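You operate a simulated robot arm through the tools that you are given. There is no shell and no other tool. Be economical: measure what you need, move in short steps, check, and stop when the job is done.

You run a simulated robot arm. Do the job below in one go: nothing can be reset, and whatever is moved stays where it is left.

TASK
Hoist the white bundle onto the green table's end and unhook it.
Fine: then shut the latch and run the hook up above head height.

Only the result counts: the job must be done as asked and must still hold three seconds after the hand-in. Knocking over, shifting, dropping, spilling or breaking anything else fails it.

THE ROBOT
A 7-joint arm with a two-finger parallel gripper on a trunk, on a base that drives. Base frame: it is fixed to the floor where the robot stands at the start and does not move with it; the origin is under the middle of the robot, x ahead of it, y to its left, z up. Units: mm, degrees, N and s.
With the tool pointing down near the work surface it reaches from about 320 to 440 mm from the robot's upright axis, wherever it stands. Its first joint turns from -166.0 to 166.0 degrees. Places, roughly: end of the green table [-500, -1400, 800]; grey hoist [900, -900, 2900]; grey hoist hook [800, -900, 700]; grey hoist latch [800, -900, 600]. Payload 3.91 kg.
The tool frame sits at the grasp point between the pads (the TCP): z along the fingers, y along the line on which they close. The tips reach 30 mm beyond it. The gripper opens to 110 mm. The fingers are 20 mm wide and 10 mm thick; the gripper's body (48 by 112 mm) begins 55 mm behind the TCP.
Orientation is that of the tool frame in the base frame, as a unit quaternion [x, y, z, w]. With the fingers straight down and closing along the base's y, the tool's x points along the base's -x, its y along +y and its z along -z.

THE INTERFACE
- The arm moves only by the tool jog_arm. Its argument "increments" is a list of rows, each a list of 7 numbers: the finger opening in mm, from 0 to 110, then the shift along the tool's x, y, z in units of 25 mm (1.0 is 25 mm), then the turn, a rotation vector about the tool's x, y, z in units of 4 degrees (1.0 is 4 degrees). In form: [[grip, dx, dy, dz, ax, ay, az], ...]. A call has 1 to 20 rows; each row shifts and turns the commanded pose from where the row before left it, along the tool's axes as they then stand. A call with a number of a shift or a turn outside -1 to 1 is refused whole. A row lasts 0.2 s, in which the tool goes at most 50 mm and 8.6 degrees; a call with a longer step from one row to the next is refused whole, and so is a gripper value outside its range. Where a pose cannot be reached the arm comes as near as it can. A force on the tool above 40 N (or 10 N above the force at the start of the call, whichever is more), or a blocked arm, ends the call early, and 0.2 s more pass. Each finger travels about 153 mm/s and halts on what it meets, pressing with about 22 N; the grip force reading is that of the motor and also rises with nothing between the fingers. The clock runs only during rows and for 0.2 s after the last one: add rows that do not move to give the fingers time. The reply holds the time, the measured pose of the TCP, the force on the tool along the base axes, the opening and the grip force, in the units named above and with some noise, with the torque about the TCP (base axes, N m) and any sound that the robot's microphone picked up, and new pictures: "views" is both (left out), scene, wrist or none.
- Cameras (640 x 400 px; columns grow to the right, rows downward): "scene" is now at [3.4, 130.7, 1394.8]; the picture's right is [-0.10, -1.00, 0.00], its down [-0.20, 0.02, -0.98] and it looks along [0.97, -0.10, -0.20] (base axes); focal length 283 px, centre (320, 200). "wrist" rides on the gripper at [77, 7, -114] in the tool frame; the picture's right is [-0.09, 1.00, 0.00], its down [-0.80, -0.07, -0.59] and it looks along [-0.59, -0.05, 0.80] (tool axes); focal length 270 px, centre (320, 200). There is no depth. A picture from a camera that has moved, and an enlarged one, comes with that camera's place and axes in the base frame and with its lens. The place of the scene camera against the robot may be out by one fixed shift of up to 25 mm in any direction.
- raise_lower(by): slides the trunk up (or, below 0, down) by that many mm; the arm and the scene camera ride with it, the base frame stays. It gives what a move gives, with no picture.
- steer(legs): drives the robot by 1 to 6 legs, each [ahead, turn to the left] in mm and degrees, along the robot's own axes; the way and the turn of a leg run together, so that a leg with both is an arc; at most 1500 mm and 180 degrees a leg. The arm and the cameras ride along, it lands a little off, and it stops where it bumps. It gives what a move gives, and a new picture of the scene camera.
- aim_head(pan, tilt): turns the head with the scene camera to pan (to the left, within 155 degrees either way) and tilt (down, from -29 to 69), counted from straight ahead of the robot. It gives what a move gives, and a new picture of the scene camera.
- zoom(camera, box): a new picture of the part [left, top, right, bottom] of that camera's present view, enlarged. No time passes.
- finish_job(): hands the job in; it is judged then, once.

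Work in short steps. Places have to be worked out from the pictures, the camera data and where the tool is seen: move nearer, look again, correct. Check each grasp and each placing, and mend what went wrong. You have 120 turns and 260 pictures in all, those below and enlarged ones among them. Open the gripper and draw the arm clear of the work before you hand the job in, unless the task says otherwise; then end with one line.

The tools are called after "Emit:" as name(argument=value, ...) on one line, values as JSON. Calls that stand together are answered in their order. jog_arm: Moves the arm, as the interface text tells. Its arguments: {"type":"object","properties":{"increments":{"type":"array"},"views":{"type":"string","enum":["both","scene","wrist","none"]}},"required":["increments"]} The other tools are called the same way: raise_lower (by) slides the trunk up or down; steer (legs) drives the base; aim_head (pan, tilt) turns the head that bears the scene camera; zoom (camera, box) takes an enlarged picture of a part of a camera's view; finish_job () hands the job in.

At the start:

```text
clock: 0.0
position: [396.5, 107.4, 1238.8]
tool_rot: [0.001, 1.0, 0.0, 0.0]
contact_force: [0.2, 0.2, 0.1]
wrist_torque: [-0.03, -0.02, 0.03]
width: 109.9
grip_force: 0.0
trunk travel left (down, up): [-330.0, 280.0]
robot x, y, heading: [-0.4, -3.9, -0.2]
head pan, tilt: [-5.7, 11.8]
```

scene: 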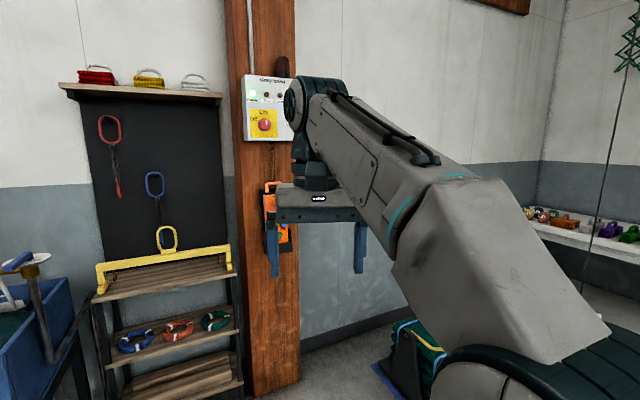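
wrist: 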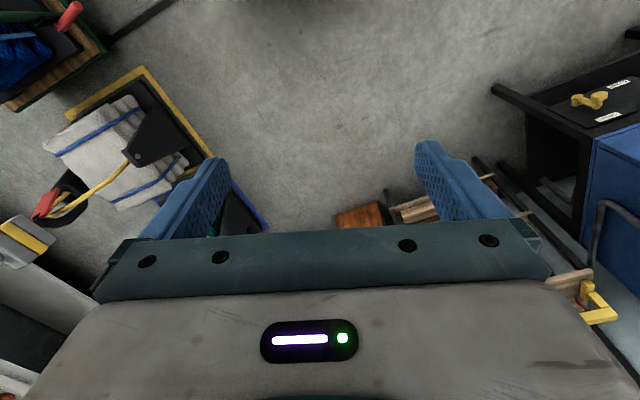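

I start by looking around: the first view shows a shelf, a post with a control box and a sling board. I turn the head to the right, towards the hoist.

Emit:
aim_head(pan=-50, tilt=20)

Emit:
aim_head(pan=-100, tilt=20)

Emit:
aim_head(pan=-50, tilt=-25)

```text
clock: 1.1
position: [397.9, 106.2, 1238.7]
tool_rot: [0.0, 1.0, 0.0, 0.0]
contact_force: [0.5, -0.4, 0.1]
wrist_torque: [0.0, -0.03, 0.01]
width: 110.0
grip_force: 0.0
trunk travel left (down, up): [-330.0, 280.0]
robot x, y, heading: [1.0, -1.5, -0.3]
head pan, tilt: [-50.0, 20.0]
camera scene: at [-29.5, 68.7, 1381.5], right [-0.77, -0.64, 0.0], down [-0.22, 0.26, -0.94], along [0.6, -0.72, -0.34], focal length 283 px, centre (320, 200)
```

scene: 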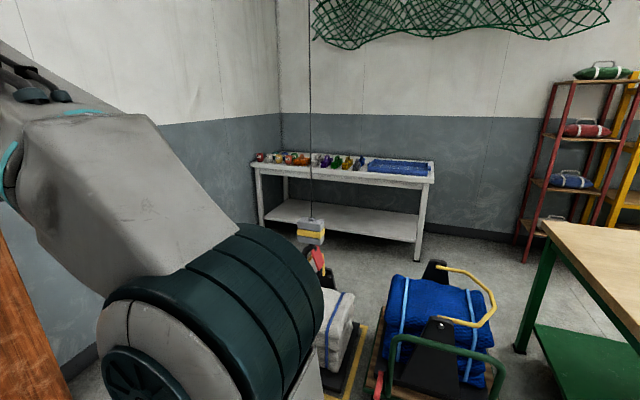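

```text
clock: 2.3
position: [397.8, 106.7, 1239.9]
tool_rot: [0.0, 1.0, 0.0, 0.0]
contact_force: [-0.2, -0.1, -1.1]
wrist_torque: [0.0, -0.01, 0.0]
width: 110.0
grip_force: 0.1
trunk travel left (down, up): [-330.0, 280.0]
robot x, y, heading: [2.4, 1.0, -0.1]
head pan, tilt: [-100.0, 20.0]
camera scene: at [-105.5, 48.2, 1381.4], right [-0.98, 0.17, 0.0], down [0.06, 0.34, -0.94], along [-0.16, -0.93, -0.34], focal length 283 px, centre (320, 200)
```

scene: 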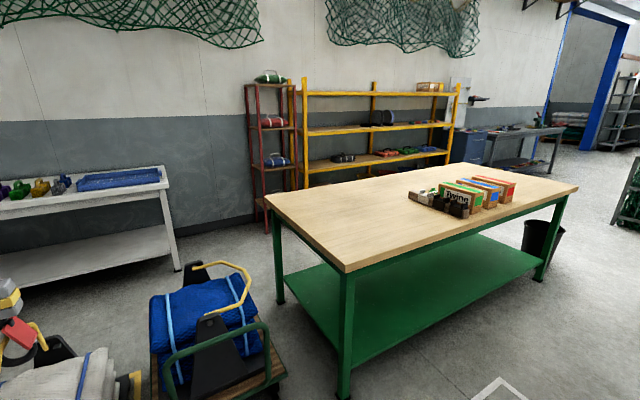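

```text
clock: 3.5
position: [397.8, 107.0, 1239.8]
tool_rot: [0.0, 1.0, 0.0, 0.0]
contact_force: [0.0, -0.1, 0.4]
wrist_torque: [0.01, 0.03, 0.0]
width: 110.1
grip_force: 0.0
trunk travel left (down, up): [-330.0, 280.0]
robot x, y, heading: [-0.2, 0.7, -0.0]
head pan, tilt: [-50.0, -25.0]
camera scene: at [-43.7, 85.5, 1449.4], right [-0.77, -0.64, 0.0], down [0.27, -0.32, -0.91], along [0.58, -0.69, 0.42], focal length 283 px, centre (320, 200)
```

scene: 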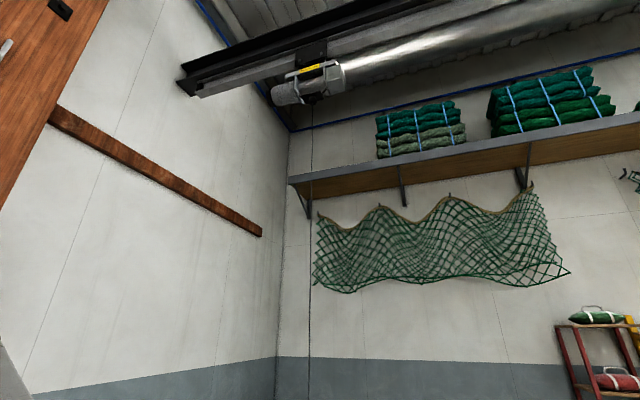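

The hoist rides on an overhead rail, and the controls seem to be the box and orange pendant on the post. I look at them closely, with the hoist's rail as well.

Emit:
aim_head(pan=5, tilt=10)

Emit:
zoom(camera="scene", box=[280, 30, 440, 130])

Emit:
zoom(camera="scene", box=[280, 130, 440, 290])

Emit:
aim_head(pan=-80, tilt=-29)

Emit:
aim_head(pan=-50, tilt=50)

```text
clock: 4.7
position: [397.5, 107.3, 1238.8]
tool_rot: [-0.001, 1.0, 0.0, 0.0]
contact_force: [0.1, -0.2, -0.8]
wrist_torque: [0.01, -0.01, 0.0]
width: 110.0
grip_force: 0.1
trunk travel left (down, up): [-330.0, 280.0]
robot x, y, heading: [-1.6, 2.8, 0.1]
head pan, tilt: [5.0, 10.0]
camera scene: at [3.3, 148.0, 1397.8], right [0.09, -1.0, 0.0], down [-0.17, -0.02, -0.98], along [0.98, 0.09, -0.17], focal length 283 px, centre (320, 200)
```

scene: 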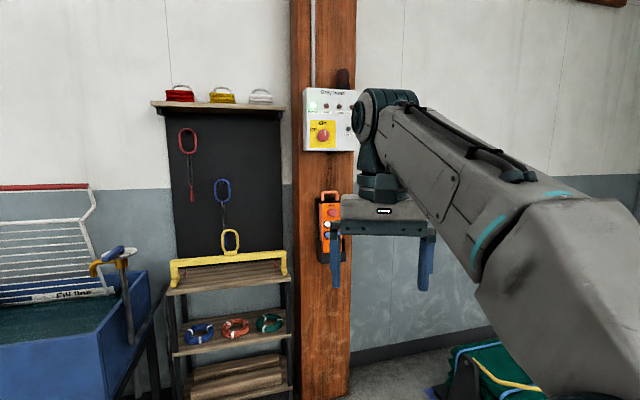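

```text
4.00 times, centred on (360, 80) of scene
camera zoom: at [3.3, 148.0, 1397.8], right [0.09, -1.0, 0.0], down [-0.17, -0.02, -0.98], along [0.98, 0.09, -0.17], focal length 1131 px, centre (160, 680)
```

zoom: 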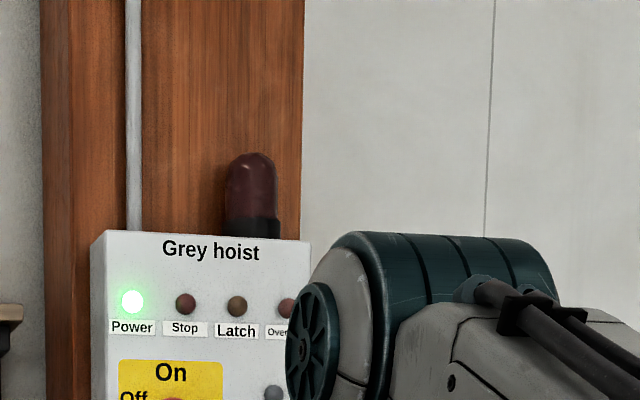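

```text
2.50 times, centred on (360, 210) of scene
camera zoom: at [3.3, 148.0, 1397.8], right [0.09, -1.0, 0.0], down [-0.17, -0.02, -0.98], along [0.98, 0.09, -0.17], focal length 707 px, centre (220, 175)
```

zoom: 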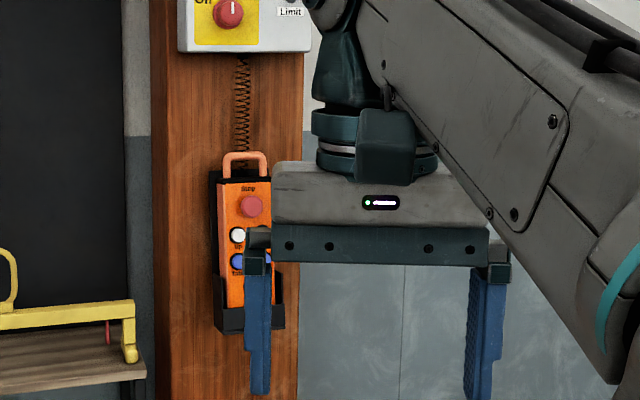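

```text
clock: 6.3
position: [397.6, 106.8, 1238.8]
tool_rot: [0.0, 1.0, 0.0, 0.0]
contact_force: [-0.2, -0.4, -0.6]
wrist_torque: [-0.02, 0.01, 0.04]
width: 110.2
grip_force: 0.1
trunk travel left (down, up): [-330.0, 280.0]
robot x, y, heading: [3.9, 2.1, 0.0]
head pan, tilt: [-80.0, -28.6]
camera scene: at [-77.7, 74.0, 1453.8], right [-0.98, -0.17, 0.0], down [0.08, -0.47, -0.88], along [0.15, -0.86, 0.48], focal length 283 px, centre (320, 200)
```

scene: 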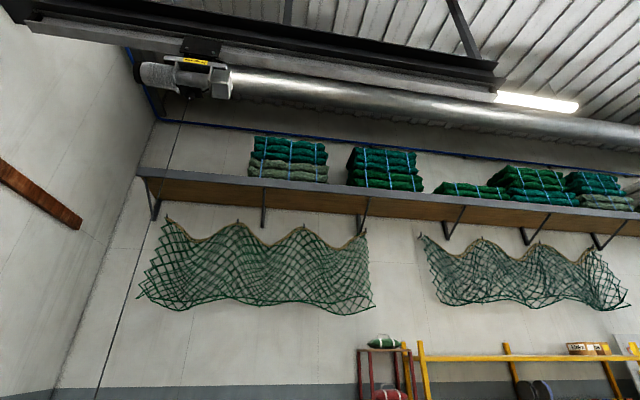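

```text
clock: 7.8
position: [396.8, 106.2, 1238.6]
tool_rot: [0.0, 1.0, 0.0, -0.001]
contact_force: [-1.1, -0.1, 0.0]
wrist_torque: [0.02, 0.0, 0.0]
width: 109.9
grip_force: 0.1
trunk travel left (down, up): [-330.0, 280.0]
robot x, y, heading: [2.7, 0.5, 0.1]
head pan, tilt: [-50.0, 50.0]
camera scene: at [-39.9, 80.9, 1335.9], right [-0.77, -0.64, 0.0], down [-0.49, 0.59, -0.64], along [0.41, -0.49, -0.77], focal length 283 px, centre (320, 200)
```

scene: 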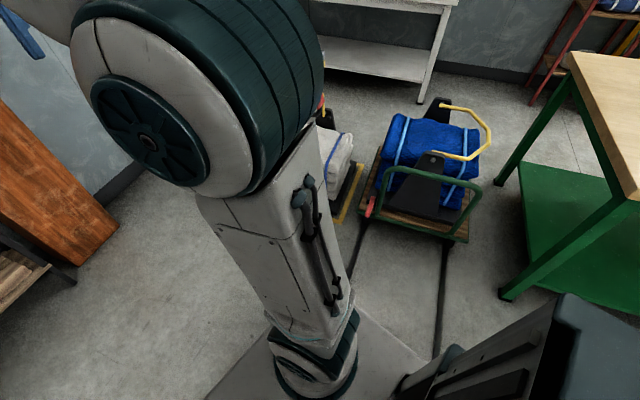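

The box is labelled "Grey hoist" with indicator lights, and the pendant has Stop/Up/Down style buttons, partly hidden by the gripper. I turn the robot right to clear the view.

Emit:
steer(legs=[[0, -30]])

Emit:
aim_head(pan=35, tilt=12)

Emit:
zoom(camera="scene", box=[270, 70, 430, 170])

Emit:
zoom(camera="scene", box=[290, 160, 410, 270])

```text
clock: 9.7
position: [395.9, -110.4, 1239.6]
tool_rot: [0.264, 0.964, 0.001, 0.0]
contact_force: [-1.1, 0.4, 0.6]
wrist_torque: [0.03, 0.02, 0.0]
width: 109.9
grip_force: 0.1
trunk travel left (down, up): [-330.0, 280.0]
robot x, y, heading: [-0.7, 0.9, -30.4]
head pan, tilt: [-50.0, 50.0]
camera scene: at [10.3, 81.9, 1335.9], right [-0.99, -0.16, 0.0], down [-0.13, 0.76, -0.64], along [0.1, -0.63, -0.77], focal length 283 px, centre (320, 200)
```

scene: 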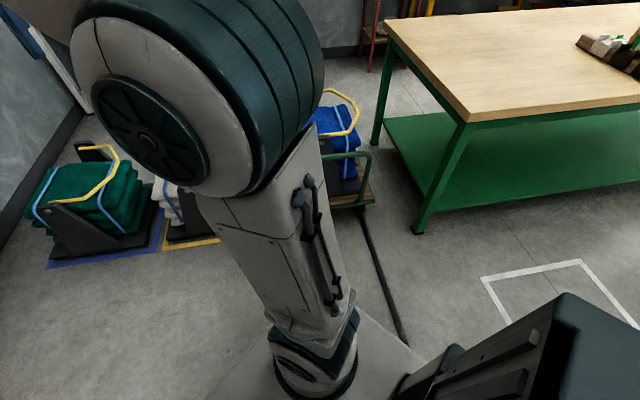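

```text
clock: 11.3
position: [395.7, -110.1, 1239.2]
tool_rot: [0.264, 0.964, -0.001, 0.001]
contact_force: [1.2, 0.9, 0.1]
wrist_torque: [-0.02, 0.01, -0.03]
width: 109.8
grip_force: 0.1
trunk travel left (down, up): [-330.0, 280.0]
robot x, y, heading: [-0.9, 0.9, -30.6]
head pan, tilt: [35.0, 12.0]
camera scene: at [90.7, 165.1, 1394.4], right [0.08, -1.0, 0.0], down [-0.21, -0.02, -0.98], along [0.98, 0.07, -0.21], focal length 283 px, centre (320, 200)
```

scene: 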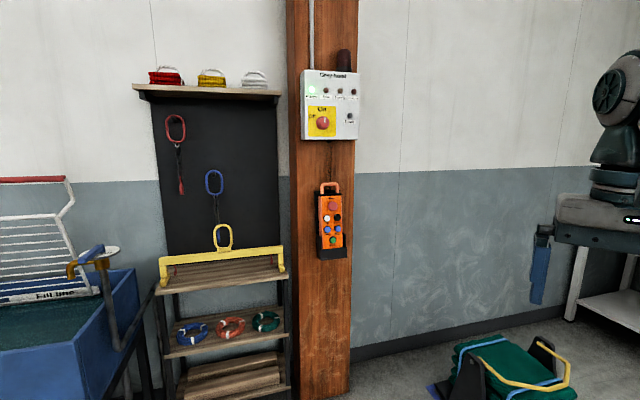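

```text
4.00 times, centred on (350, 120) of scene
camera zoom: at [90.7, 165.1, 1394.4], right [0.08, -1.0, 0.0], down [-0.21, -0.02, -0.98], along [0.98, 0.07, -0.21], focal length 1131 px, centre (200, 520)
```

zoom: 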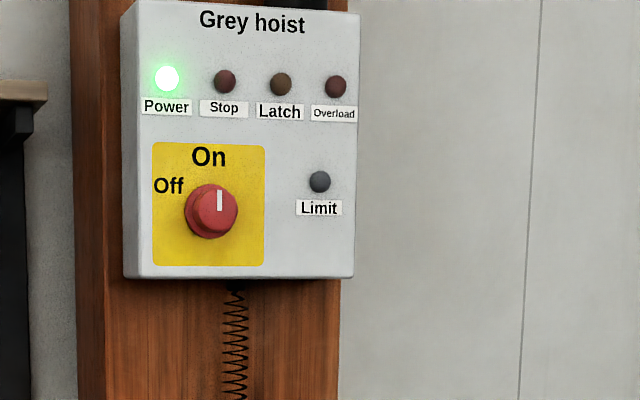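

```text
3.64 times, centred on (350, 215) of scene
camera zoom: at [90.7, 165.1, 1394.4], right [0.08, -1.0, 0.0], down [-0.21, -0.02, -0.98], along [0.98, 0.07, -0.21], focal length 1028 px, centre (211, 146)
```

zoom: 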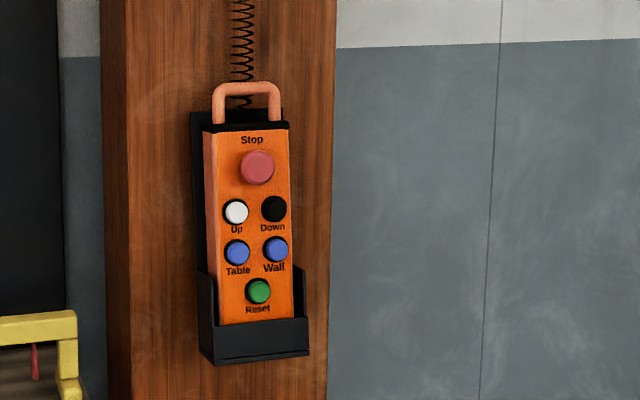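

The pendant has Stop, Up, Down, Table, Wall, Reset; power is on and no faults lit. Now I examine the white bundle and hook, turning the arm out of that line of sight.

Emit:
steer(legs=[[0, 60]])

Emit:
aim_head(pan=-78, tilt=32)

Emit:
zoom(camera="scene", box=[220, 100, 420, 300])

```text
clock: 14.4
position: [288.9, 293.2, 1239.0]
tool_rot: [-0.261, 0.965, 0.0, -0.001]
contact_force: [-0.5, 0.2, -0.1]
wrist_torque: [0.01, -0.01, 0.03]
width: 110.2
grip_force: 0.1
trunk travel left (down, up): [-330.0, 280.0]
robot x, y, heading: [1.6, -2.8, 30.1]
head pan, tilt: [35.0, 12.0]
camera scene: at [-115.8, 165.7, 1394.4], right [0.91, -0.42, 0.0], down [-0.09, -0.19, -0.98], along [0.41, 0.89, -0.21], focal length 283 px, centre (320, 200)
```

scene: 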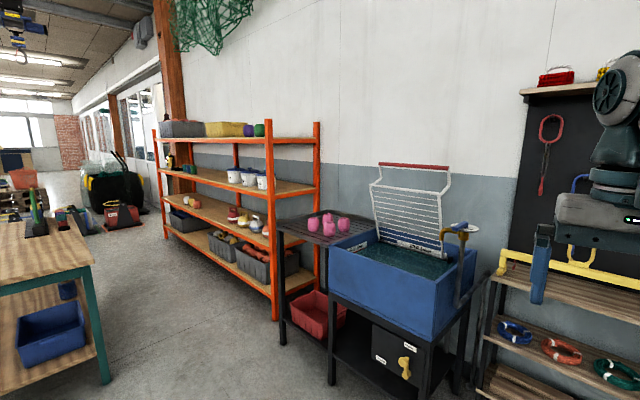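

```text
clock: 16.3
position: [289.4, 292.6, 1239.5]
tool_rot: [-0.261, 0.965, 0.0, 0.0]
contact_force: [-1.6, -0.8, 0.5]
wrist_torque: [-0.03, 0.0, 0.02]
width: 110.1
grip_force: 0.0
trunk travel left (down, up): [-330.0, 280.0]
robot x, y, heading: [-2.2, 2.1, 30.2]
head pan, tilt: [-78.0, 32.0]
camera scene: at [-94.3, 14.7, 1362.3], right [-0.74, -0.67, 0.0], down [-0.36, 0.39, -0.85], along [0.57, -0.63, -0.53], focal length 283 px, centre (320, 200)
```

scene: 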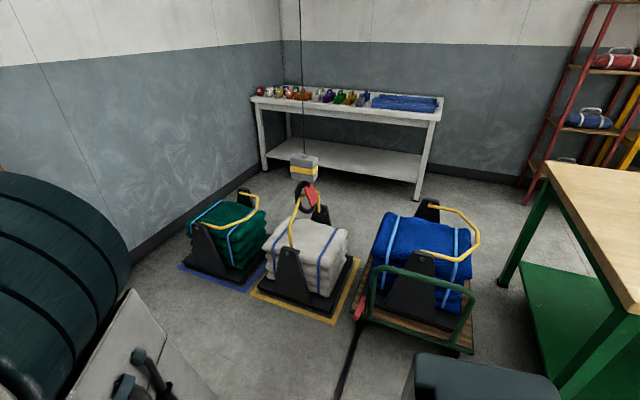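

```text
2.00 times, centred on (320, 200) of scene
camera zoom: at [-94.3, 14.7, 1362.3], right [-0.74, -0.67, 0.0], down [-0.36, 0.39, -0.85], along [0.57, -0.63, -0.53], focal length 565 px, centre (320, 200)
```

zoom: 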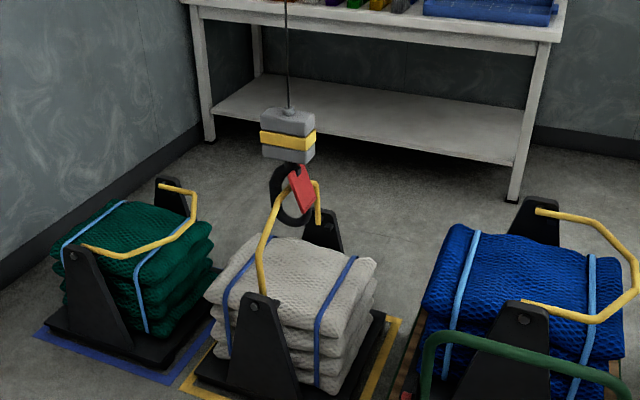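

The white bundle seems already hanging its bail in the hook with a red latch. I drive toward the post, to see both the pendant and the hook from closer.

Emit:
steer(legs=[[0, -30], [500, 0]])

Emit:
aim_head(pan=-82, tilt=38)

Emit:
zoom(camera="scene", box=[240, 100, 400, 260])

```text
clock: 20.8
position: [900.3, 92.7, 1239.3]
tool_rot: [0.008, 1.0, 0.0, 0.0]
contact_force: [0.5, 1.1, -1.1]
wrist_torque: [-0.03, 0.02, 0.0]
width: 109.9
grip_force: 0.1
trunk travel left (down, up): [-330.0, 280.0]
robot x, y, heading: [498.8, -2.8, -1.1]
head pan, tilt: [-78.0, 32.0]
camera scene: at [431.2, 47.4, 1362.2], right [-0.98, -0.19, 0.0], down [-0.1, 0.52, -0.85], along [0.16, -0.83, -0.53], focal length 283 px, centre (320, 200)
```

scene: 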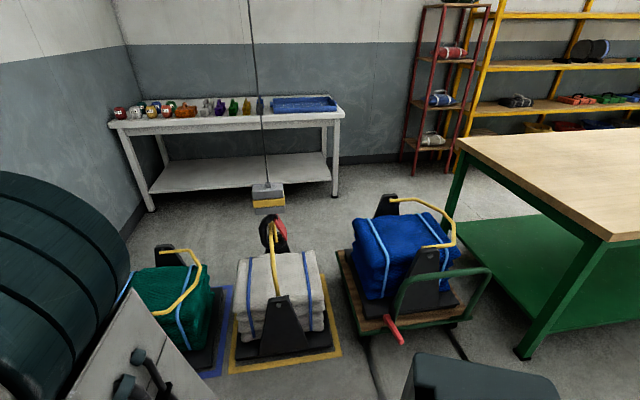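

```text
clock: 21.4
position: [900.5, 94.2, 1239.8]
tool_rot: [0.009, 1.0, -0.001, 0.0]
contact_force: [-0.5, -0.2, -0.1]
wrist_torque: [0.01, -0.01, -0.02]
width: 109.9
grip_force: 0.0
trunk travel left (down, up): [-330.0, 280.0]
robot x, y, heading: [500.5, -6.8, -1.0]
head pan, tilt: [-82.0, 38.0]
camera scene: at [424.6, 49.6, 1353.1], right [-0.99, -0.12, 0.0], down [-0.08, 0.61, -0.79], along [0.1, -0.78, -0.62], focal length 283 px, centre (320, 200)
```

scene: 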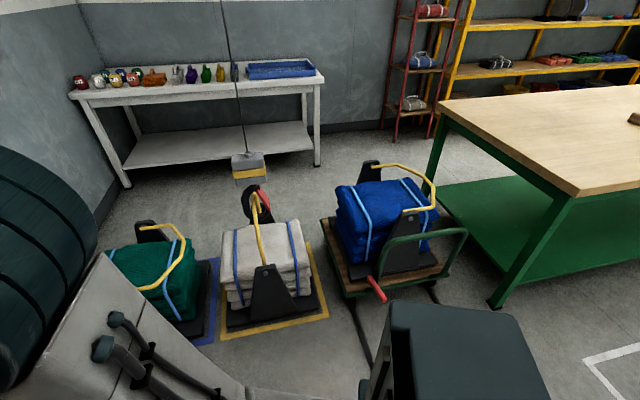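

```text
2.50 times, centred on (320, 180) of scene
camera zoom: at [424.6, 49.6, 1353.1], right [-0.99, -0.12, 0.0], down [-0.08, 0.61, -0.79], along [0.1, -0.78, -0.62], focal length 707 px, centre (320, 250)
```

zoom: 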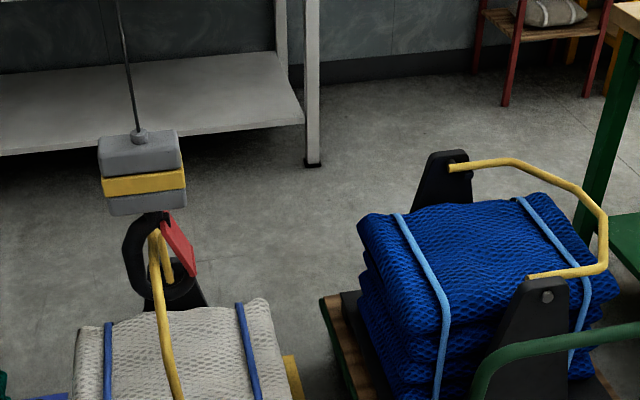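

Emit:
zoom(camera="scene", box=[225, 140, 295, 240])

```text
4.00 times, centred on (260, 190) of scene
camera zoom: at [424.6, 49.6, 1353.1], right [-0.99, -0.12, 0.0], down [-0.08, 0.61, -0.79], along [0.1, -0.78, -0.62], focal length 1131 px, centre (560, 240)
```

zoom: 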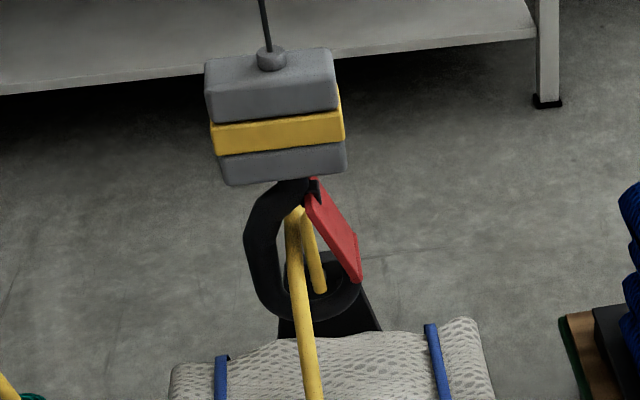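

The latch looks closed over the bail, so the bundle is hooked. I now turn the gripper to point forward with fingers closed, for pressing pendant buttons.

Emit:
jog_arm(increments=[[0, 0, 0, 0, 0, -1, 0], [0, 0, 0, 0, 0, -1, 0], [0, 0, 0, 0, 0, -1, 0], [0, 0, 0, 0, 0, -1, 0], [0, 0, 0, 0, 0, -1, 0], [0, 0, 0, 0, 0, -1, 0], [0, 0, 0, 0, 0, -1, 0], [0, 0, 0, 0, 0, -1, 0], [0, 0, 0, 0, 0, -1, 0], [0, 0, 0, 0, 0, -1, 0], [0, 0, 0, 0, 0, -1, 0], [0, 0, 0, 0, 0, -1, 0], [0, 0, 0, 0, 0, -1, 0], [0, 0, 0, 0, 0, -1, 0], [0, 0, 0, 0, 0, -1, 0], [0, 0, 0, 0, 0, -1, 0], [0, 0, 0, 0, 0, -1, 0], [0, 0, 0, 0, 0, -1, 0], [0, 0, 0, 0, 0, -1, 0], [0, 0, 0, 0, 0, -1, 0]], views="none")

Emit:
jog_arm(increments=[[0, 0, 0, 0, 0, -1, 0], [0, 0, 0, 0, 0, -1, 0], [0, 0, 0, 0, 0, -0.5, 0], [0, 0, 0, 0, 0, 0, 0]], views="none")

Emit:
aim_head(pan=20, tilt=18)

```text
clock: 25.3
position: [950.8, 95.8, 1182.5]
tool_rot: [0.005, 0.848, -0.001, 0.53]
contact_force: [0.2, -0.1, 0.3]
wrist_torque: [0.01, -0.01, 0.0]
width: 0.2
grip_force: 21.6
trunk travel left (down, up): [-330.0, 280.0]
robot x, y, heading: [499.6, -8.8, -0.8]
head pan, tilt: [-82.0, 38.0]
stopped in row 19: the arm was blocked; the commanded pose is now the measured one
```

```text
clock: 26.5
position: [968.5, 93.2, 1160.6]
tool_rot: [0.007, 0.818, 0.005, 0.576]
contact_force: [0.3, 0.1, 0.1]
wrist_torque: [0.01, 0.02, -0.01]
width: 0.0
grip_force: 22.3
trunk travel left (down, up): [-330.0, 280.0]
robot x, y, heading: [500.5, -5.1, -0.8]
head pan, tilt: [-82.0, 38.0]
stopped in row 4: the arm was blocked; the commanded pose is now the measured one
```

```text
clock: 28.3
position: [968.1, 93.6, 1162.4]
tool_rot: [0.008, 0.817, 0.004, 0.576]
contact_force: [0.2, 0.6, 0.9]
wrist_torque: [0.0, -0.01, -0.03]
width: 0.0
grip_force: 21.6
trunk travel left (down, up): [-330.0, 280.0]
robot x, y, heading: [496.9, -4.3, -0.9]
head pan, tilt: [20.0, 18.0]
camera scene: at [502.2, 165.7, 1384.9], right [0.33, -0.95, 0.0], down [-0.29, -0.1, -0.95], along [0.9, 0.31, -0.31], focal length 283 px, centre (320, 200)
```

scene: 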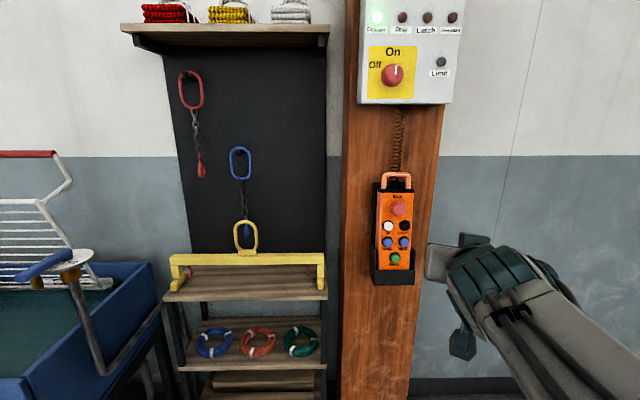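

The arm hits a limit at 20° below horizontal; I extend forward while finishing the turn.

Emit:
jog_arm(increments=[[0, 0, 0, 1, 0, -1, 0], [0, 0, 0, 1, 0, -1, 0], [0, 0, 0, 1, 0, -1, 0], [0, 0, 0, 1, 0, -1, 0], [0, 0, 0, 1, 0, -1, 0], [0, 0, 0, 0, 0, 0, 0]], views="scene")

Emit:
zoom(camera="scene", box=[360, 165, 440, 285])

```text
clock: 29.0
position: [980.3, 214.3, 1143.6]
tool_rot: [-0.095, 0.767, 0.104, 0.626]
contact_force: [-0.5, 0.1, -0.4]
wrist_torque: [0.02, 0.03, 0.06]
width: 0.0
grip_force: 22.2
trunk travel left (down, up): [-330.0, 280.0]
robot x, y, heading: [501.2, -5.4, -0.8]
head pan, tilt: [20.0, 18.0]
stopped in row 3: the arm was blocked; the commanded pose is now the measured one
camera scene: at [501.1, 167.3, 1384.9], right [0.36, -0.93, 0.0], down [-0.29, -0.11, -0.95], along [0.89, 0.34, -0.31], focal length 283 px, centre (320, 200)
```

scene: 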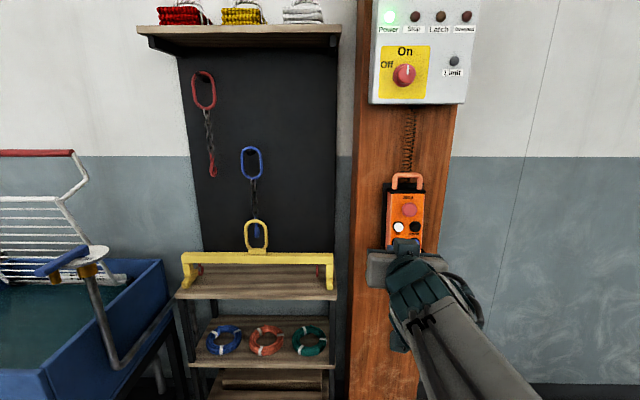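

```text
3.33 times, centred on (400, 225) of scene
camera zoom: at [501.1, 167.3, 1384.9], right [0.36, -0.93, 0.0], down [-0.29, -0.11, -0.95], along [0.89, 0.34, -0.31], focal length 942 px, centre (53, 117)
```

zoom: 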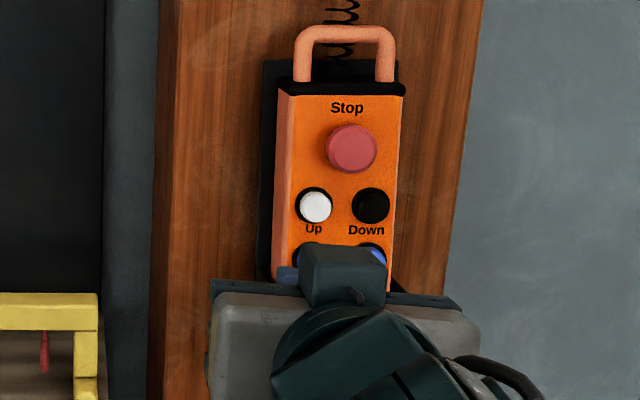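

The Up button triangulates to about (1280, 222, 1060). The wrist pitch is limited when retracted, so I extend further with a bit of upward motion, then turn.

Emit:
jog_arm(increments=[[0, -0.3, 0, 1, 0, 0, 0], [0, -0.3, 0, 1, 0, 0, 0], [0, -0.3, 0, 1, 0, 0, 0], [0, -0.3, 0, 1, 0, 0, 0], [0, 0, 0, 0, 1, -1, 0], [0, 0, 0, 0, 1, -1, 0], [0, 0, 0, 0, 1, -1, 0], [0, 0, 0, 0, 1, 0, 0], [0, 0, 0, 0, 0, 0, 0]], views="scene")

```text
clock: 31.0
position: [1082.3, 242.3, 1153.1]
tool_rot: [0.009, 0.704, 0.003, 0.71]
contact_force: [-0.3, -0.3, 0.2]
wrist_torque: [0.01, 0.0, -0.04]
width: 0.2
grip_force: 21.7
trunk travel left (down, up): [-330.0, 280.0]
robot x, y, heading: [501.0, -5.5, -1.2]
head pan, tilt: [20.0, 18.0]
camera scene: at [502.3, 166.1, 1384.6], right [0.33, -0.95, 0.0], down [-0.29, -0.1, -0.95], along [0.9, 0.31, -0.31], focal length 283 px, centre (320, 200)
```

scene: 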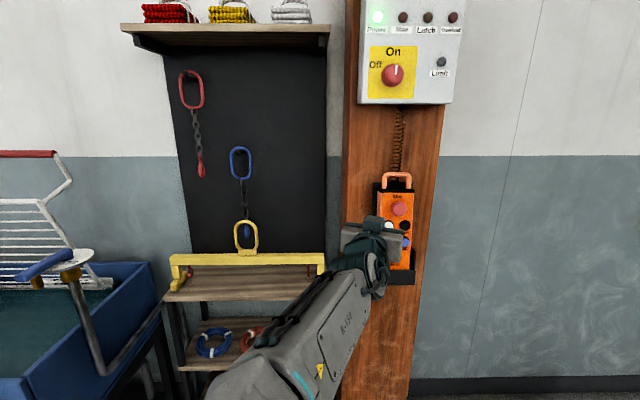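

The tool is now horizontal at (1082, 242, 1153). I check with the wrist camera where the pendant is relative to the fingers.

Emit:
jog_arm(increments=[[0, 0.8, 0, 0, 0, 0, 0], [0, 0.8, 0, 0, 0, 0, 0], [0, 0.8, 0, 0, 0, 0, 0], [0, 0, 0, 0, 0, 0, 0]])

Emit:
zoom(camera="scene", box=[320, 150, 440, 300])

```text
clock: 32.0
position: [1081.4, 242.4, 1092.5]
tool_rot: [0.008, 0.705, 0.003, 0.71]
contact_force: [-0.2, -0.5, 0.2]
wrist_torque: [0.01, 0.0, 0.02]
width: 0.0
grip_force: 22.1
trunk travel left (down, up): [-330.0, 280.0]
robot x, y, heading: [502.3, -5.0, -0.8]
head pan, tilt: [20.0, 18.0]
camera scene: at [502.3, 166.0, 1384.7], right [0.33, -0.95, 0.0], down [-0.29, -0.1, -0.95], along [0.9, 0.31, -0.31], focal length 283 px, centre (320, 200)
camera wrist: at [967.1, 251.4, 1015.2], right [0.01, 0.99, 0.11], down [-0.6, -0.08, 0.8], along [0.8, -0.07, 0.6], focal length 270 px, centre (320, 200)
```

scene: 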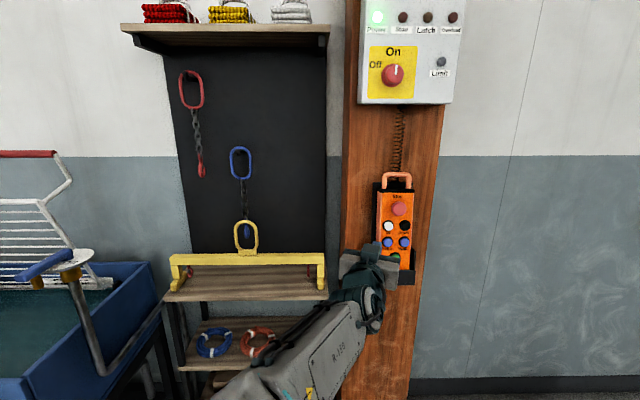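
wrist: 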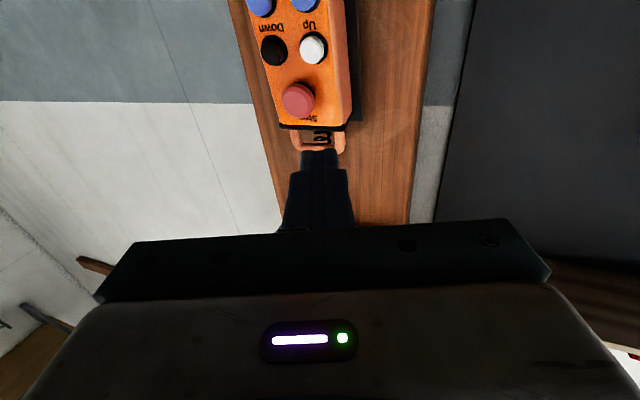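

```text
2.67 times, centred on (380, 225) of scene
camera zoom: at [502.3, 166.0, 1384.7], right [0.33, -0.95, 0.0], down [-0.29, -0.1, -0.95], along [0.9, 0.31, -0.31], focal length 754 px, centre (160, 133)
```

zoom: 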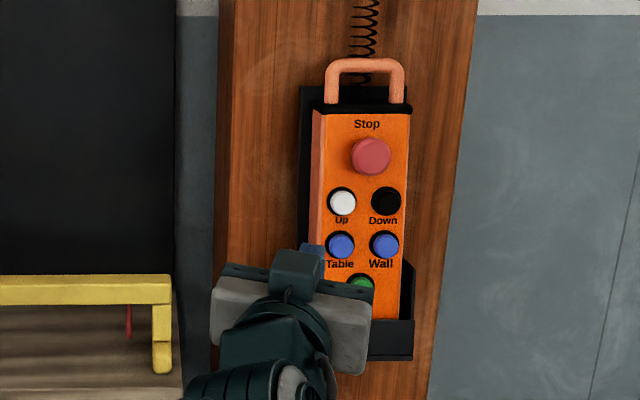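

By wrist camera Up is near y≈235, z≈1060, x roughly 1280–1350. I move down and forward partway, then look again.

Emit:
jog_arm(increments=[[0, 0.65, -0.15, 0, 0, 0, 0], [0, 0.65, -0.15, 0, 0, 0, 0], [0, 0, 0, 1, 0, 0, 0], [0, 0, 0, 1, 0, 0, 0], [0, 0, 0, 1, 0, 0, 0], [0, 0, 0, 1, 0, 0, 0], [0, 0, 0, 0, 0, 0, 0]])

Emit:
zoom(camera="scene", box=[320, 150, 440, 300])

```text
clock: 33.6
position: [1182.1, 235.6, 1061.0]
tool_rot: [0.009, 0.704, 0.004, 0.71]
contact_force: [0.9, -0.1, -0.6]
wrist_torque: [0.01, -0.01, 0.03]
width: 0.0
grip_force: 22.5
trunk travel left (down, up): [-330.0, 280.0]
robot x, y, heading: [501.7, -5.6, -1.0]
head pan, tilt: [20.0, 18.0]
camera scene: at [502.4, 165.9, 1384.7], right [0.33, -0.95, 0.0], down [-0.29, -0.1, -0.95], along [0.9, 0.31, -0.31], focal length 283 px, centre (320, 200)
camera wrist: at [1068.4, 244.0, 983.6], right [0.01, 0.99, 0.11], down [-0.6, -0.08, 0.8], along [0.8, -0.07, 0.6], focal length 270 px, centre (320, 200)
```

scene: 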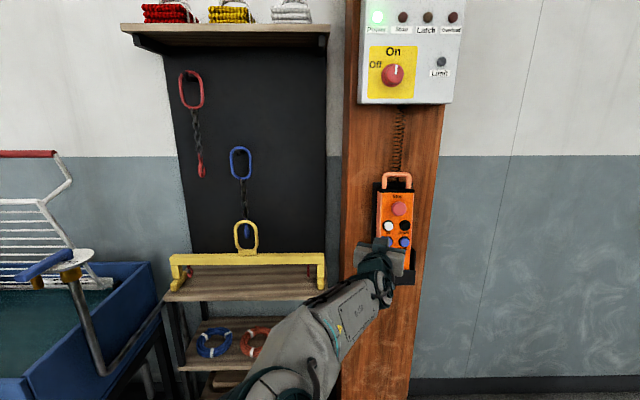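
wrist: 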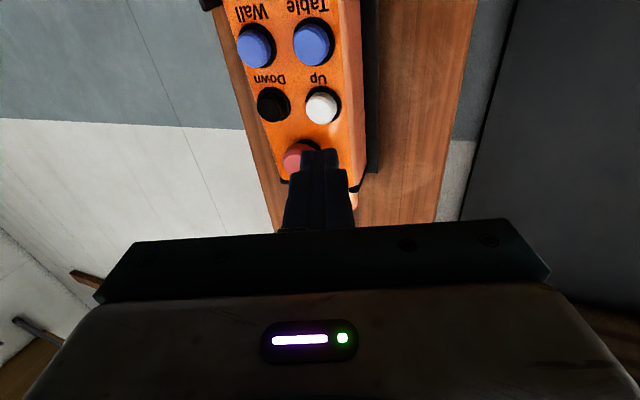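

```text
2.67 times, centred on (380, 225) of scene
camera zoom: at [502.4, 165.9, 1384.7], right [0.33, -0.95, 0.0], down [-0.29, -0.1, -0.95], along [0.9, 0.31, -0.31], focal length 754 px, centre (160, 133)
```

zoom: 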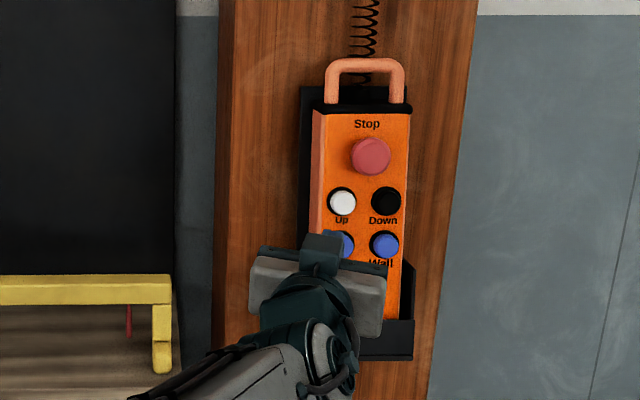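

Triangulating: Up (1302, 236, 1058), Down (1302, 196, 1055), Table (…,233,1010), Wall (…,191,1008). The fingertip is lined up with Up; I aim the head at the load first, then advance close to the button.

Emit:
aim_head(pan=-82, tilt=20)

Emit:
jog_arm(increments=[[0, 0.1, 0, 1, 0, 0, 0], [0, 0, 0, 1, 0, 0, 0], [0, 0, 0, 0.6, 0, 0, 0], [0, 0, 0, 0, 0, 0, 0]], views="both")

```text
clock: 35.4
position: [1181.8, 234.7, 1061.2]
tool_rot: [0.009, 0.704, 0.004, 0.71]
contact_force: [-0.1, 0.9, 0.2]
wrist_torque: [0.0, 0.03, -0.02]
width: 0.0
grip_force: 21.5
trunk travel left (down, up): [-330.0, 280.0]
robot x, y, heading: [500.1, -6.5, -0.8]
head pan, tilt: [-82.0, 20.0]
camera scene: at [425.5, 43.1, 1381.4], right [-0.99, -0.12, 0.0], down [-0.04, 0.34, -0.94], along [0.12, -0.93, -0.34], focal length 283 px, centre (320, 200)
```

scene: 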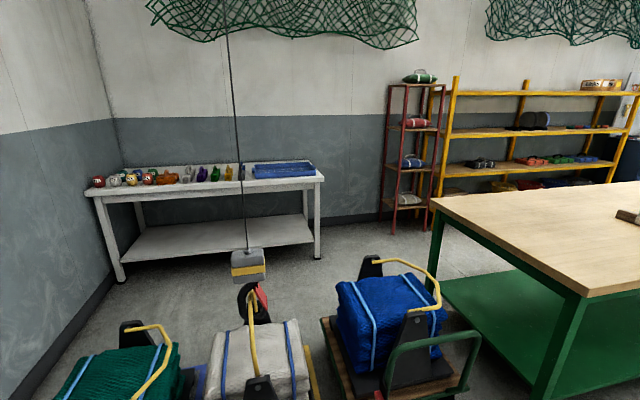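

```text
clock: 36.4
position: [1247.0, 234.5, 1057.9]
tool_rot: [0.008, 0.705, 0.005, 0.71]
contact_force: [-0.2, 0.0, 0.2]
wrist_torque: [0.0, 0.0, 0.0]
width: 0.0
grip_force: 22.0
trunk travel left (down, up): [-330.0, 280.0]
robot x, y, heading: [503.8, -7.2, -1.3]
head pan, tilt: [-82.0, 20.0]
camera scene: at [425.6, 43.0, 1381.4], right [-0.99, -0.12, 0.0], down [-0.04, 0.34, -0.94], along [0.11, -0.93, -0.34], focal length 283 px, centre (320, 200)
camera wrist: at [1132.9, 241.9, 981.3], right [0.01, 0.99, 0.11], down [-0.6, -0.08, 0.8], along [0.8, -0.07, 0.6], focal length 270 px, centre (320, 200)
```

scene: 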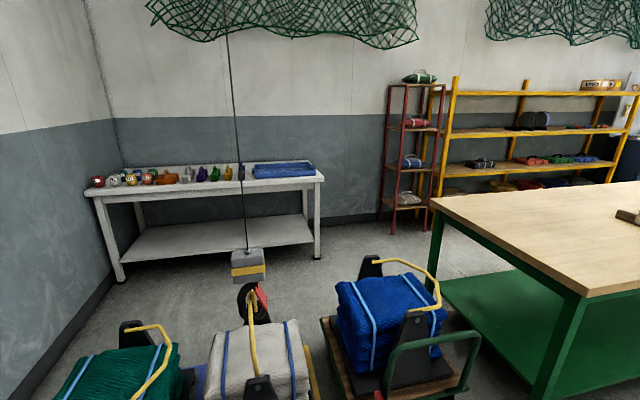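
wrist: 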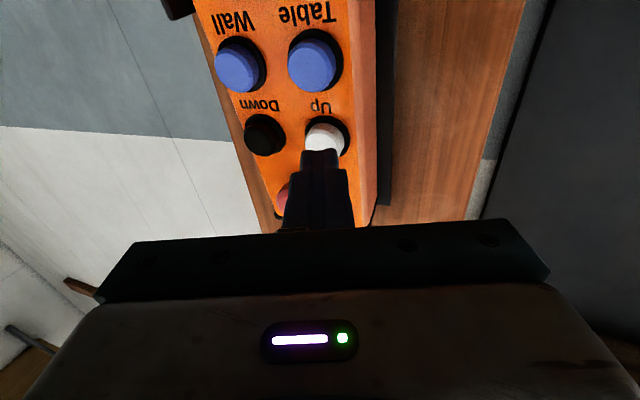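

Fingertip is aligned with Up. I push in gently about 27 mm and watch for the load to react.

Emit:
jog_arm(increments=[[0, 0, 0.12, 0.4, 0, 0, 0], [0, 0, 0, 0.4, 0, 0, 0], [0, 0, 0, 0.3, 0, 0, 0]], views="both")

```text
clock: 37.2
position: [1271.6, 237.0, 1059.6]
tool_rot: [0.008, 0.705, 0.005, 0.71]
contact_force: [-24.4, 0.0, -6.7]
wrist_torque: [-0.05, 0.24, 0.21]
width: 0.1
grip_force: 21.8
trunk travel left (down, up): [-330.0, 280.0]
robot x, y, heading: [498.9, -6.6, -1.0]
head pan, tilt: [-82.0, 20.0]
camera scene: at [422.1, 43.2, 1381.1], right [-0.99, -0.13, 0.0], down [-0.04, 0.34, -0.94], along [0.12, -0.93, -0.34], focal length 283 px, centre (320, 200)
camera wrist: at [1157.4, 246.1, 982.0], right [0.0, 0.99, 0.11], down [-0.6, -0.08, 0.8], along [0.8, -0.07, 0.6], focal length 270 px, centre (320, 200)
```

scene: 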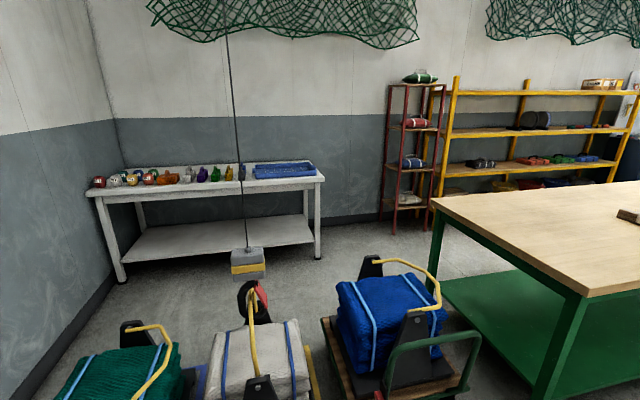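
wrist: 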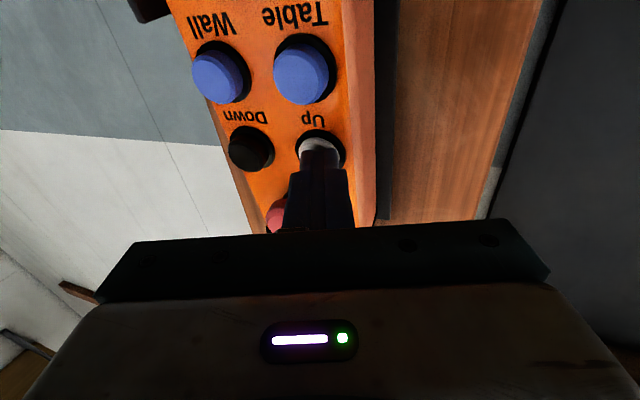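

Contact force is 24 N and the block perhaps moved a pixel. I hold 1 s and look again.

Emit:
jog_arm(increments=[[0, 0, 0, 0, 0, 0, 0], [0, 0, 0, 0, 0, 0, 0], [0, 0, 0, 0, 0, 0, 0], [0, 0, 0, 0, 0, 0, 0], [0, 0, 0, 0, 0, 0, 0]], views="scene")

```text
clock: 38.4
position: [1272.2, 234.5, 1060.4]
tool_rot: [0.009, 0.703, 0.004, 0.711]
contact_force: [-25.9, -2.0, -5.9]
wrist_torque: [-0.02, 0.22, 0.19]
width: 0.0
grip_force: 22.1
trunk travel left (down, up): [-330.0, 280.0]
robot x, y, heading: [498.8, -3.0, -0.8]
head pan, tilt: [-82.0, 20.0]
camera scene: at [422.7, 43.2, 1381.3], right [-0.99, -0.12, 0.0], down [-0.04, 0.34, -0.94], along [0.12, -0.93, -0.34], focal length 283 px, centre (320, 200)
```

scene: 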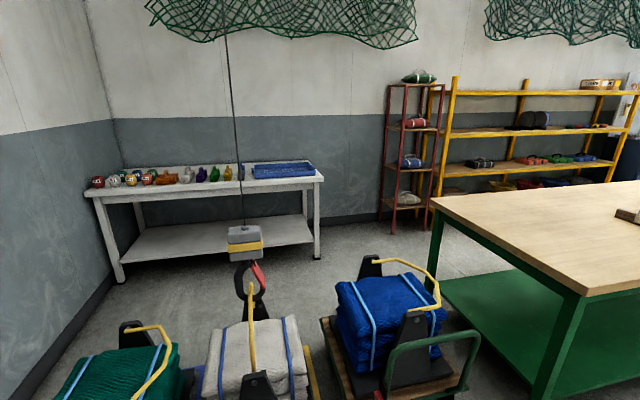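

Up works; the hook rises about 70–80 mm/s. I hold on and monitor.

Emit:
jog_arm(increments=[[0, 0, 0, 0, 0, 0, 0], [0, 0, 0, 0, 0, 0, 0], [0, 0, 0, 0, 0, 0, 0], [0, 0, 0, 0, 0, 0, 0], [0, 0, 0, 0, 0, 0, 0], [0, 0, 0, 0, 0, 0, 0], [0, 0, 0, 0, 0, 0, 0], [0, 0, 0, 0, 0, 0, 0], [0, 0, 0, 0, 0, 0, 0], [0, 0, 0, 0, 0, 0, 0], [0, 0, 0, 0, 0, 0, 0], [0, 0, 0, 0, 0, 0, 0], [0, 0, 0, 0, 0, 0, 0], [0, 0, 0, 0, 0, 0, 0]], views="scene")

```text
clock: 41.4
position: [1273.0, 236.1, 1061.8]
tool_rot: [0.008, 0.704, 0.005, 0.711]
contact_force: [-17.5, -1.7, 2.2]
wrist_torque: [0.01, -0.05, 0.04]
width: 0.0
grip_force: 21.9
trunk travel left (down, up): [-330.0, 280.0]
robot x, y, heading: [500.3, -1.5, -1.1]
head pan, tilt: [-82.0, 20.0]
camera scene: at [422.7, 42.6, 1381.3], right [-0.99, -0.12, 0.0], down [-0.04, 0.34, -0.94], along [0.12, -0.93, -0.34], focal length 283 px, centre (320, 200)
```

scene: 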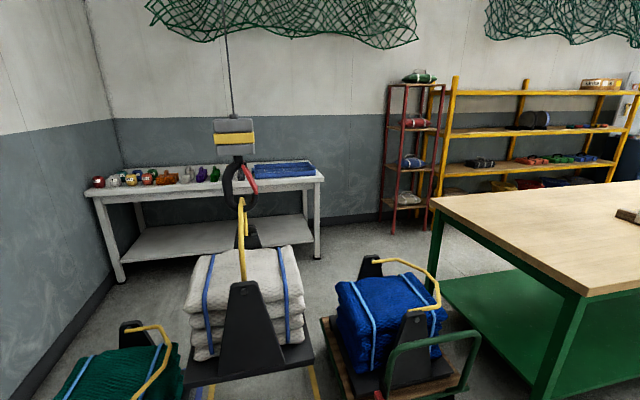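

Lift is ~120 mm/s; block top is now near 1310 and must reach ~1720 to clear the table. I hold about 3 s more.

Emit:
jog_arm(increments=[[0, 0, 0, 0, 0, 0, 0], [0, 0, 0, 0, 0, 0, 0], [0, 0, 0, 0, 0, 0, 0], [0, 0, 0, 0, 0, 0, 0], [0, 0, 0, 0, 0, 0, 0], [0, 0, 0, 0, 0, 0, 0], [0, 0, 0, 0, 0, 0, 0], [0, 0, 0, 0, 0, 0, 0], [0, 0, 0, 0, 0, 0, 0], [0, 0, 0, 0, 0, 0, 0], [0, 0, 0, 0, 0, 0, 0], [0, 0, 0, 0, 0, 0, 0], [0, 0, 0, 0, 0, 0, 0], [0, 0, 0, 0, 0, 0, 0]], views="scene")

```text
clock: 44.4
position: [1272.9, 236.3, 1061.2]
tool_rot: [0.008, 0.704, 0.004, 0.71]
contact_force: [-19.9, -0.5, -0.7]
wrist_torque: [-0.01, 0.08, 0.08]
width: 0.1
grip_force: 22.2
trunk travel left (down, up): [-330.0, 280.0]
robot x, y, heading: [501.4, -0.3, -1.0]
head pan, tilt: [-82.0, 20.0]
camera scene: at [422.8, 42.8, 1381.3], right [-0.99, -0.12, 0.0], down [-0.04, 0.34, -0.94], along [0.12, -0.93, -0.34], focal length 283 px, centre (320, 200)
```

scene: 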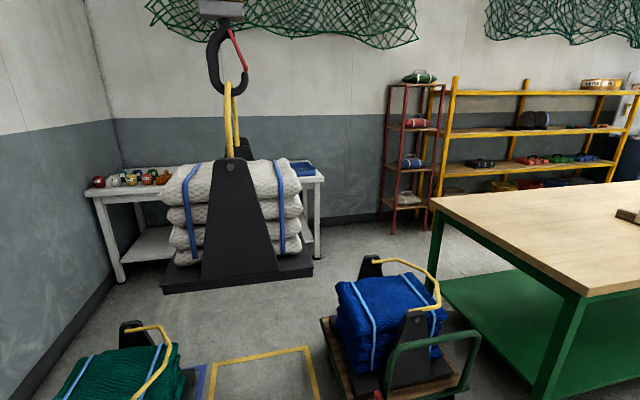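

Bottom is around z≈830; I add about 0.8 s for margin, then release the button.

Emit:
jog_arm(increments=[[0, 0, 0, 0, 0, 0, 0], [0, 0, 0, 0, 0, 0, 0], [0, 0, 0, 0, 0, 0, 0], [0, 0, 0, 0, 0, 0, 0], [0, 0, 0, -0.8, 0, 0, 0], [0, 0, 0, -1, 0, 0, 0], [0, 0, 0, 0, 0, 0, 0], [0, 0, 0, 0, 0, 0, 0]], views="both")

```text
clock: 46.2
position: [1228.2, 236.0, 1058.5]
tool_rot: [0.008, 0.705, 0.004, 0.71]
contact_force: [-0.3, 1.0, -0.2]
wrist_torque: [0.01, -0.06, -0.03]
width: 0.0
grip_force: 21.6
trunk travel left (down, up): [-330.0, 280.0]
robot x, y, heading: [500.2, -6.0, -0.8]
head pan, tilt: [-82.0, 20.0]
camera scene: at [425.6, 43.0, 1381.4], right [-0.99, -0.12, 0.0], down [-0.04, 0.34, -0.94], along [0.11, -0.93, -0.34], focal length 283 px, centre (320, 200)
camera wrist: at [1114.0, 245.1, 980.7], right [0.01, 0.99, 0.11], down [-0.6, -0.08, 0.8], along [0.8, -0.07, 0.6], focal length 270 px, centre (320, 200)
```

scene: 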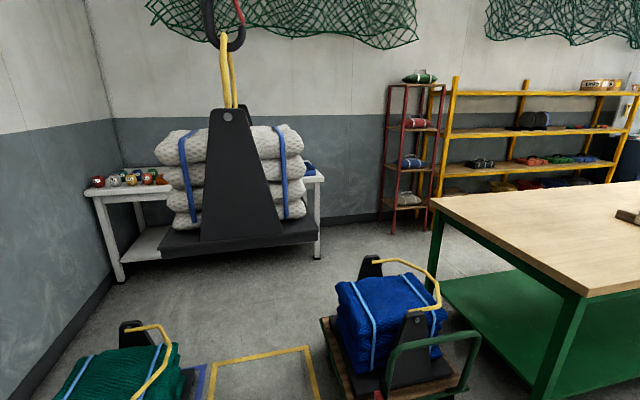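
wrist: 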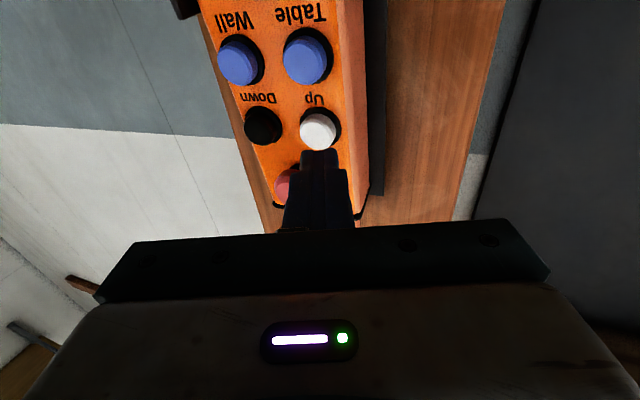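

Bottom is now around z≈930, clear of the 800 table. I shift down 48 mm to the Table button and check alignment.

Emit:
jog_arm(increments=[[0, 0.96, -0.04, 0, 0, 0, 0], [0, 0.96, -0.04, 0, 0, 0, 0], [0, 0, 0, 0.6, 0, 0, 0], [0, 0, 0, 0, 0, 0, 0]], views="wrist")

Emit:
aim_head(pan=-100, tilt=15)

```text
clock: 47.2
position: [1245.6, 236.9, 1009.8]
tool_rot: [0.009, 0.704, 0.004, 0.71]
contact_force: [0.5, 0.1, 0.7]
wrist_torque: [0.02, -0.03, -0.01]
width: 0.0
grip_force: 22.0
trunk travel left (down, up): [-330.0, 280.0]
robot x, y, heading: [498.5, -8.6, -0.9]
head pan, tilt: [-82.0, 20.0]
camera wrist: at [1131.6, 245.2, 933.0], right [0.01, 0.99, 0.11], down [-0.6, -0.08, 0.8], along [0.8, -0.07, 0.6], focal length 270 px, centre (320, 200)
```

wrist: 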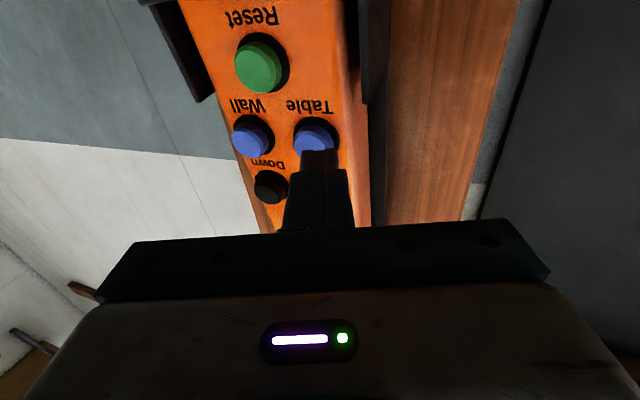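

```text
clock: 48.0
position: [1245.8, 235.8, 1010.8]
tool_rot: [0.009, 0.705, 0.003, 0.71]
contact_force: [0.4, -0.2, -0.3]
wrist_torque: [-0.03, 0.01, 0.0]
width: 0.0
grip_force: 22.3
trunk travel left (down, up): [-330.0, 280.0]
robot x, y, heading: [500.3, -7.5, -0.9]
head pan, tilt: [-100.0, 15.0]
camera scene: at [396.4, 43.7, 1389.6], right [-0.98, 0.19, 0.0], down [0.05, 0.25, -0.97], along [-0.18, -0.95, -0.26], focal length 283 px, centre (320, 200)
```

scene: 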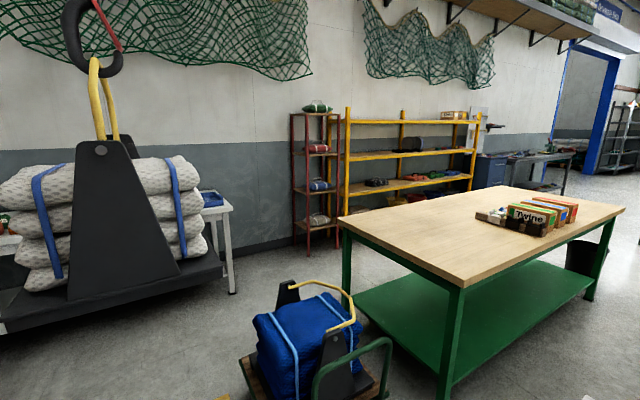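

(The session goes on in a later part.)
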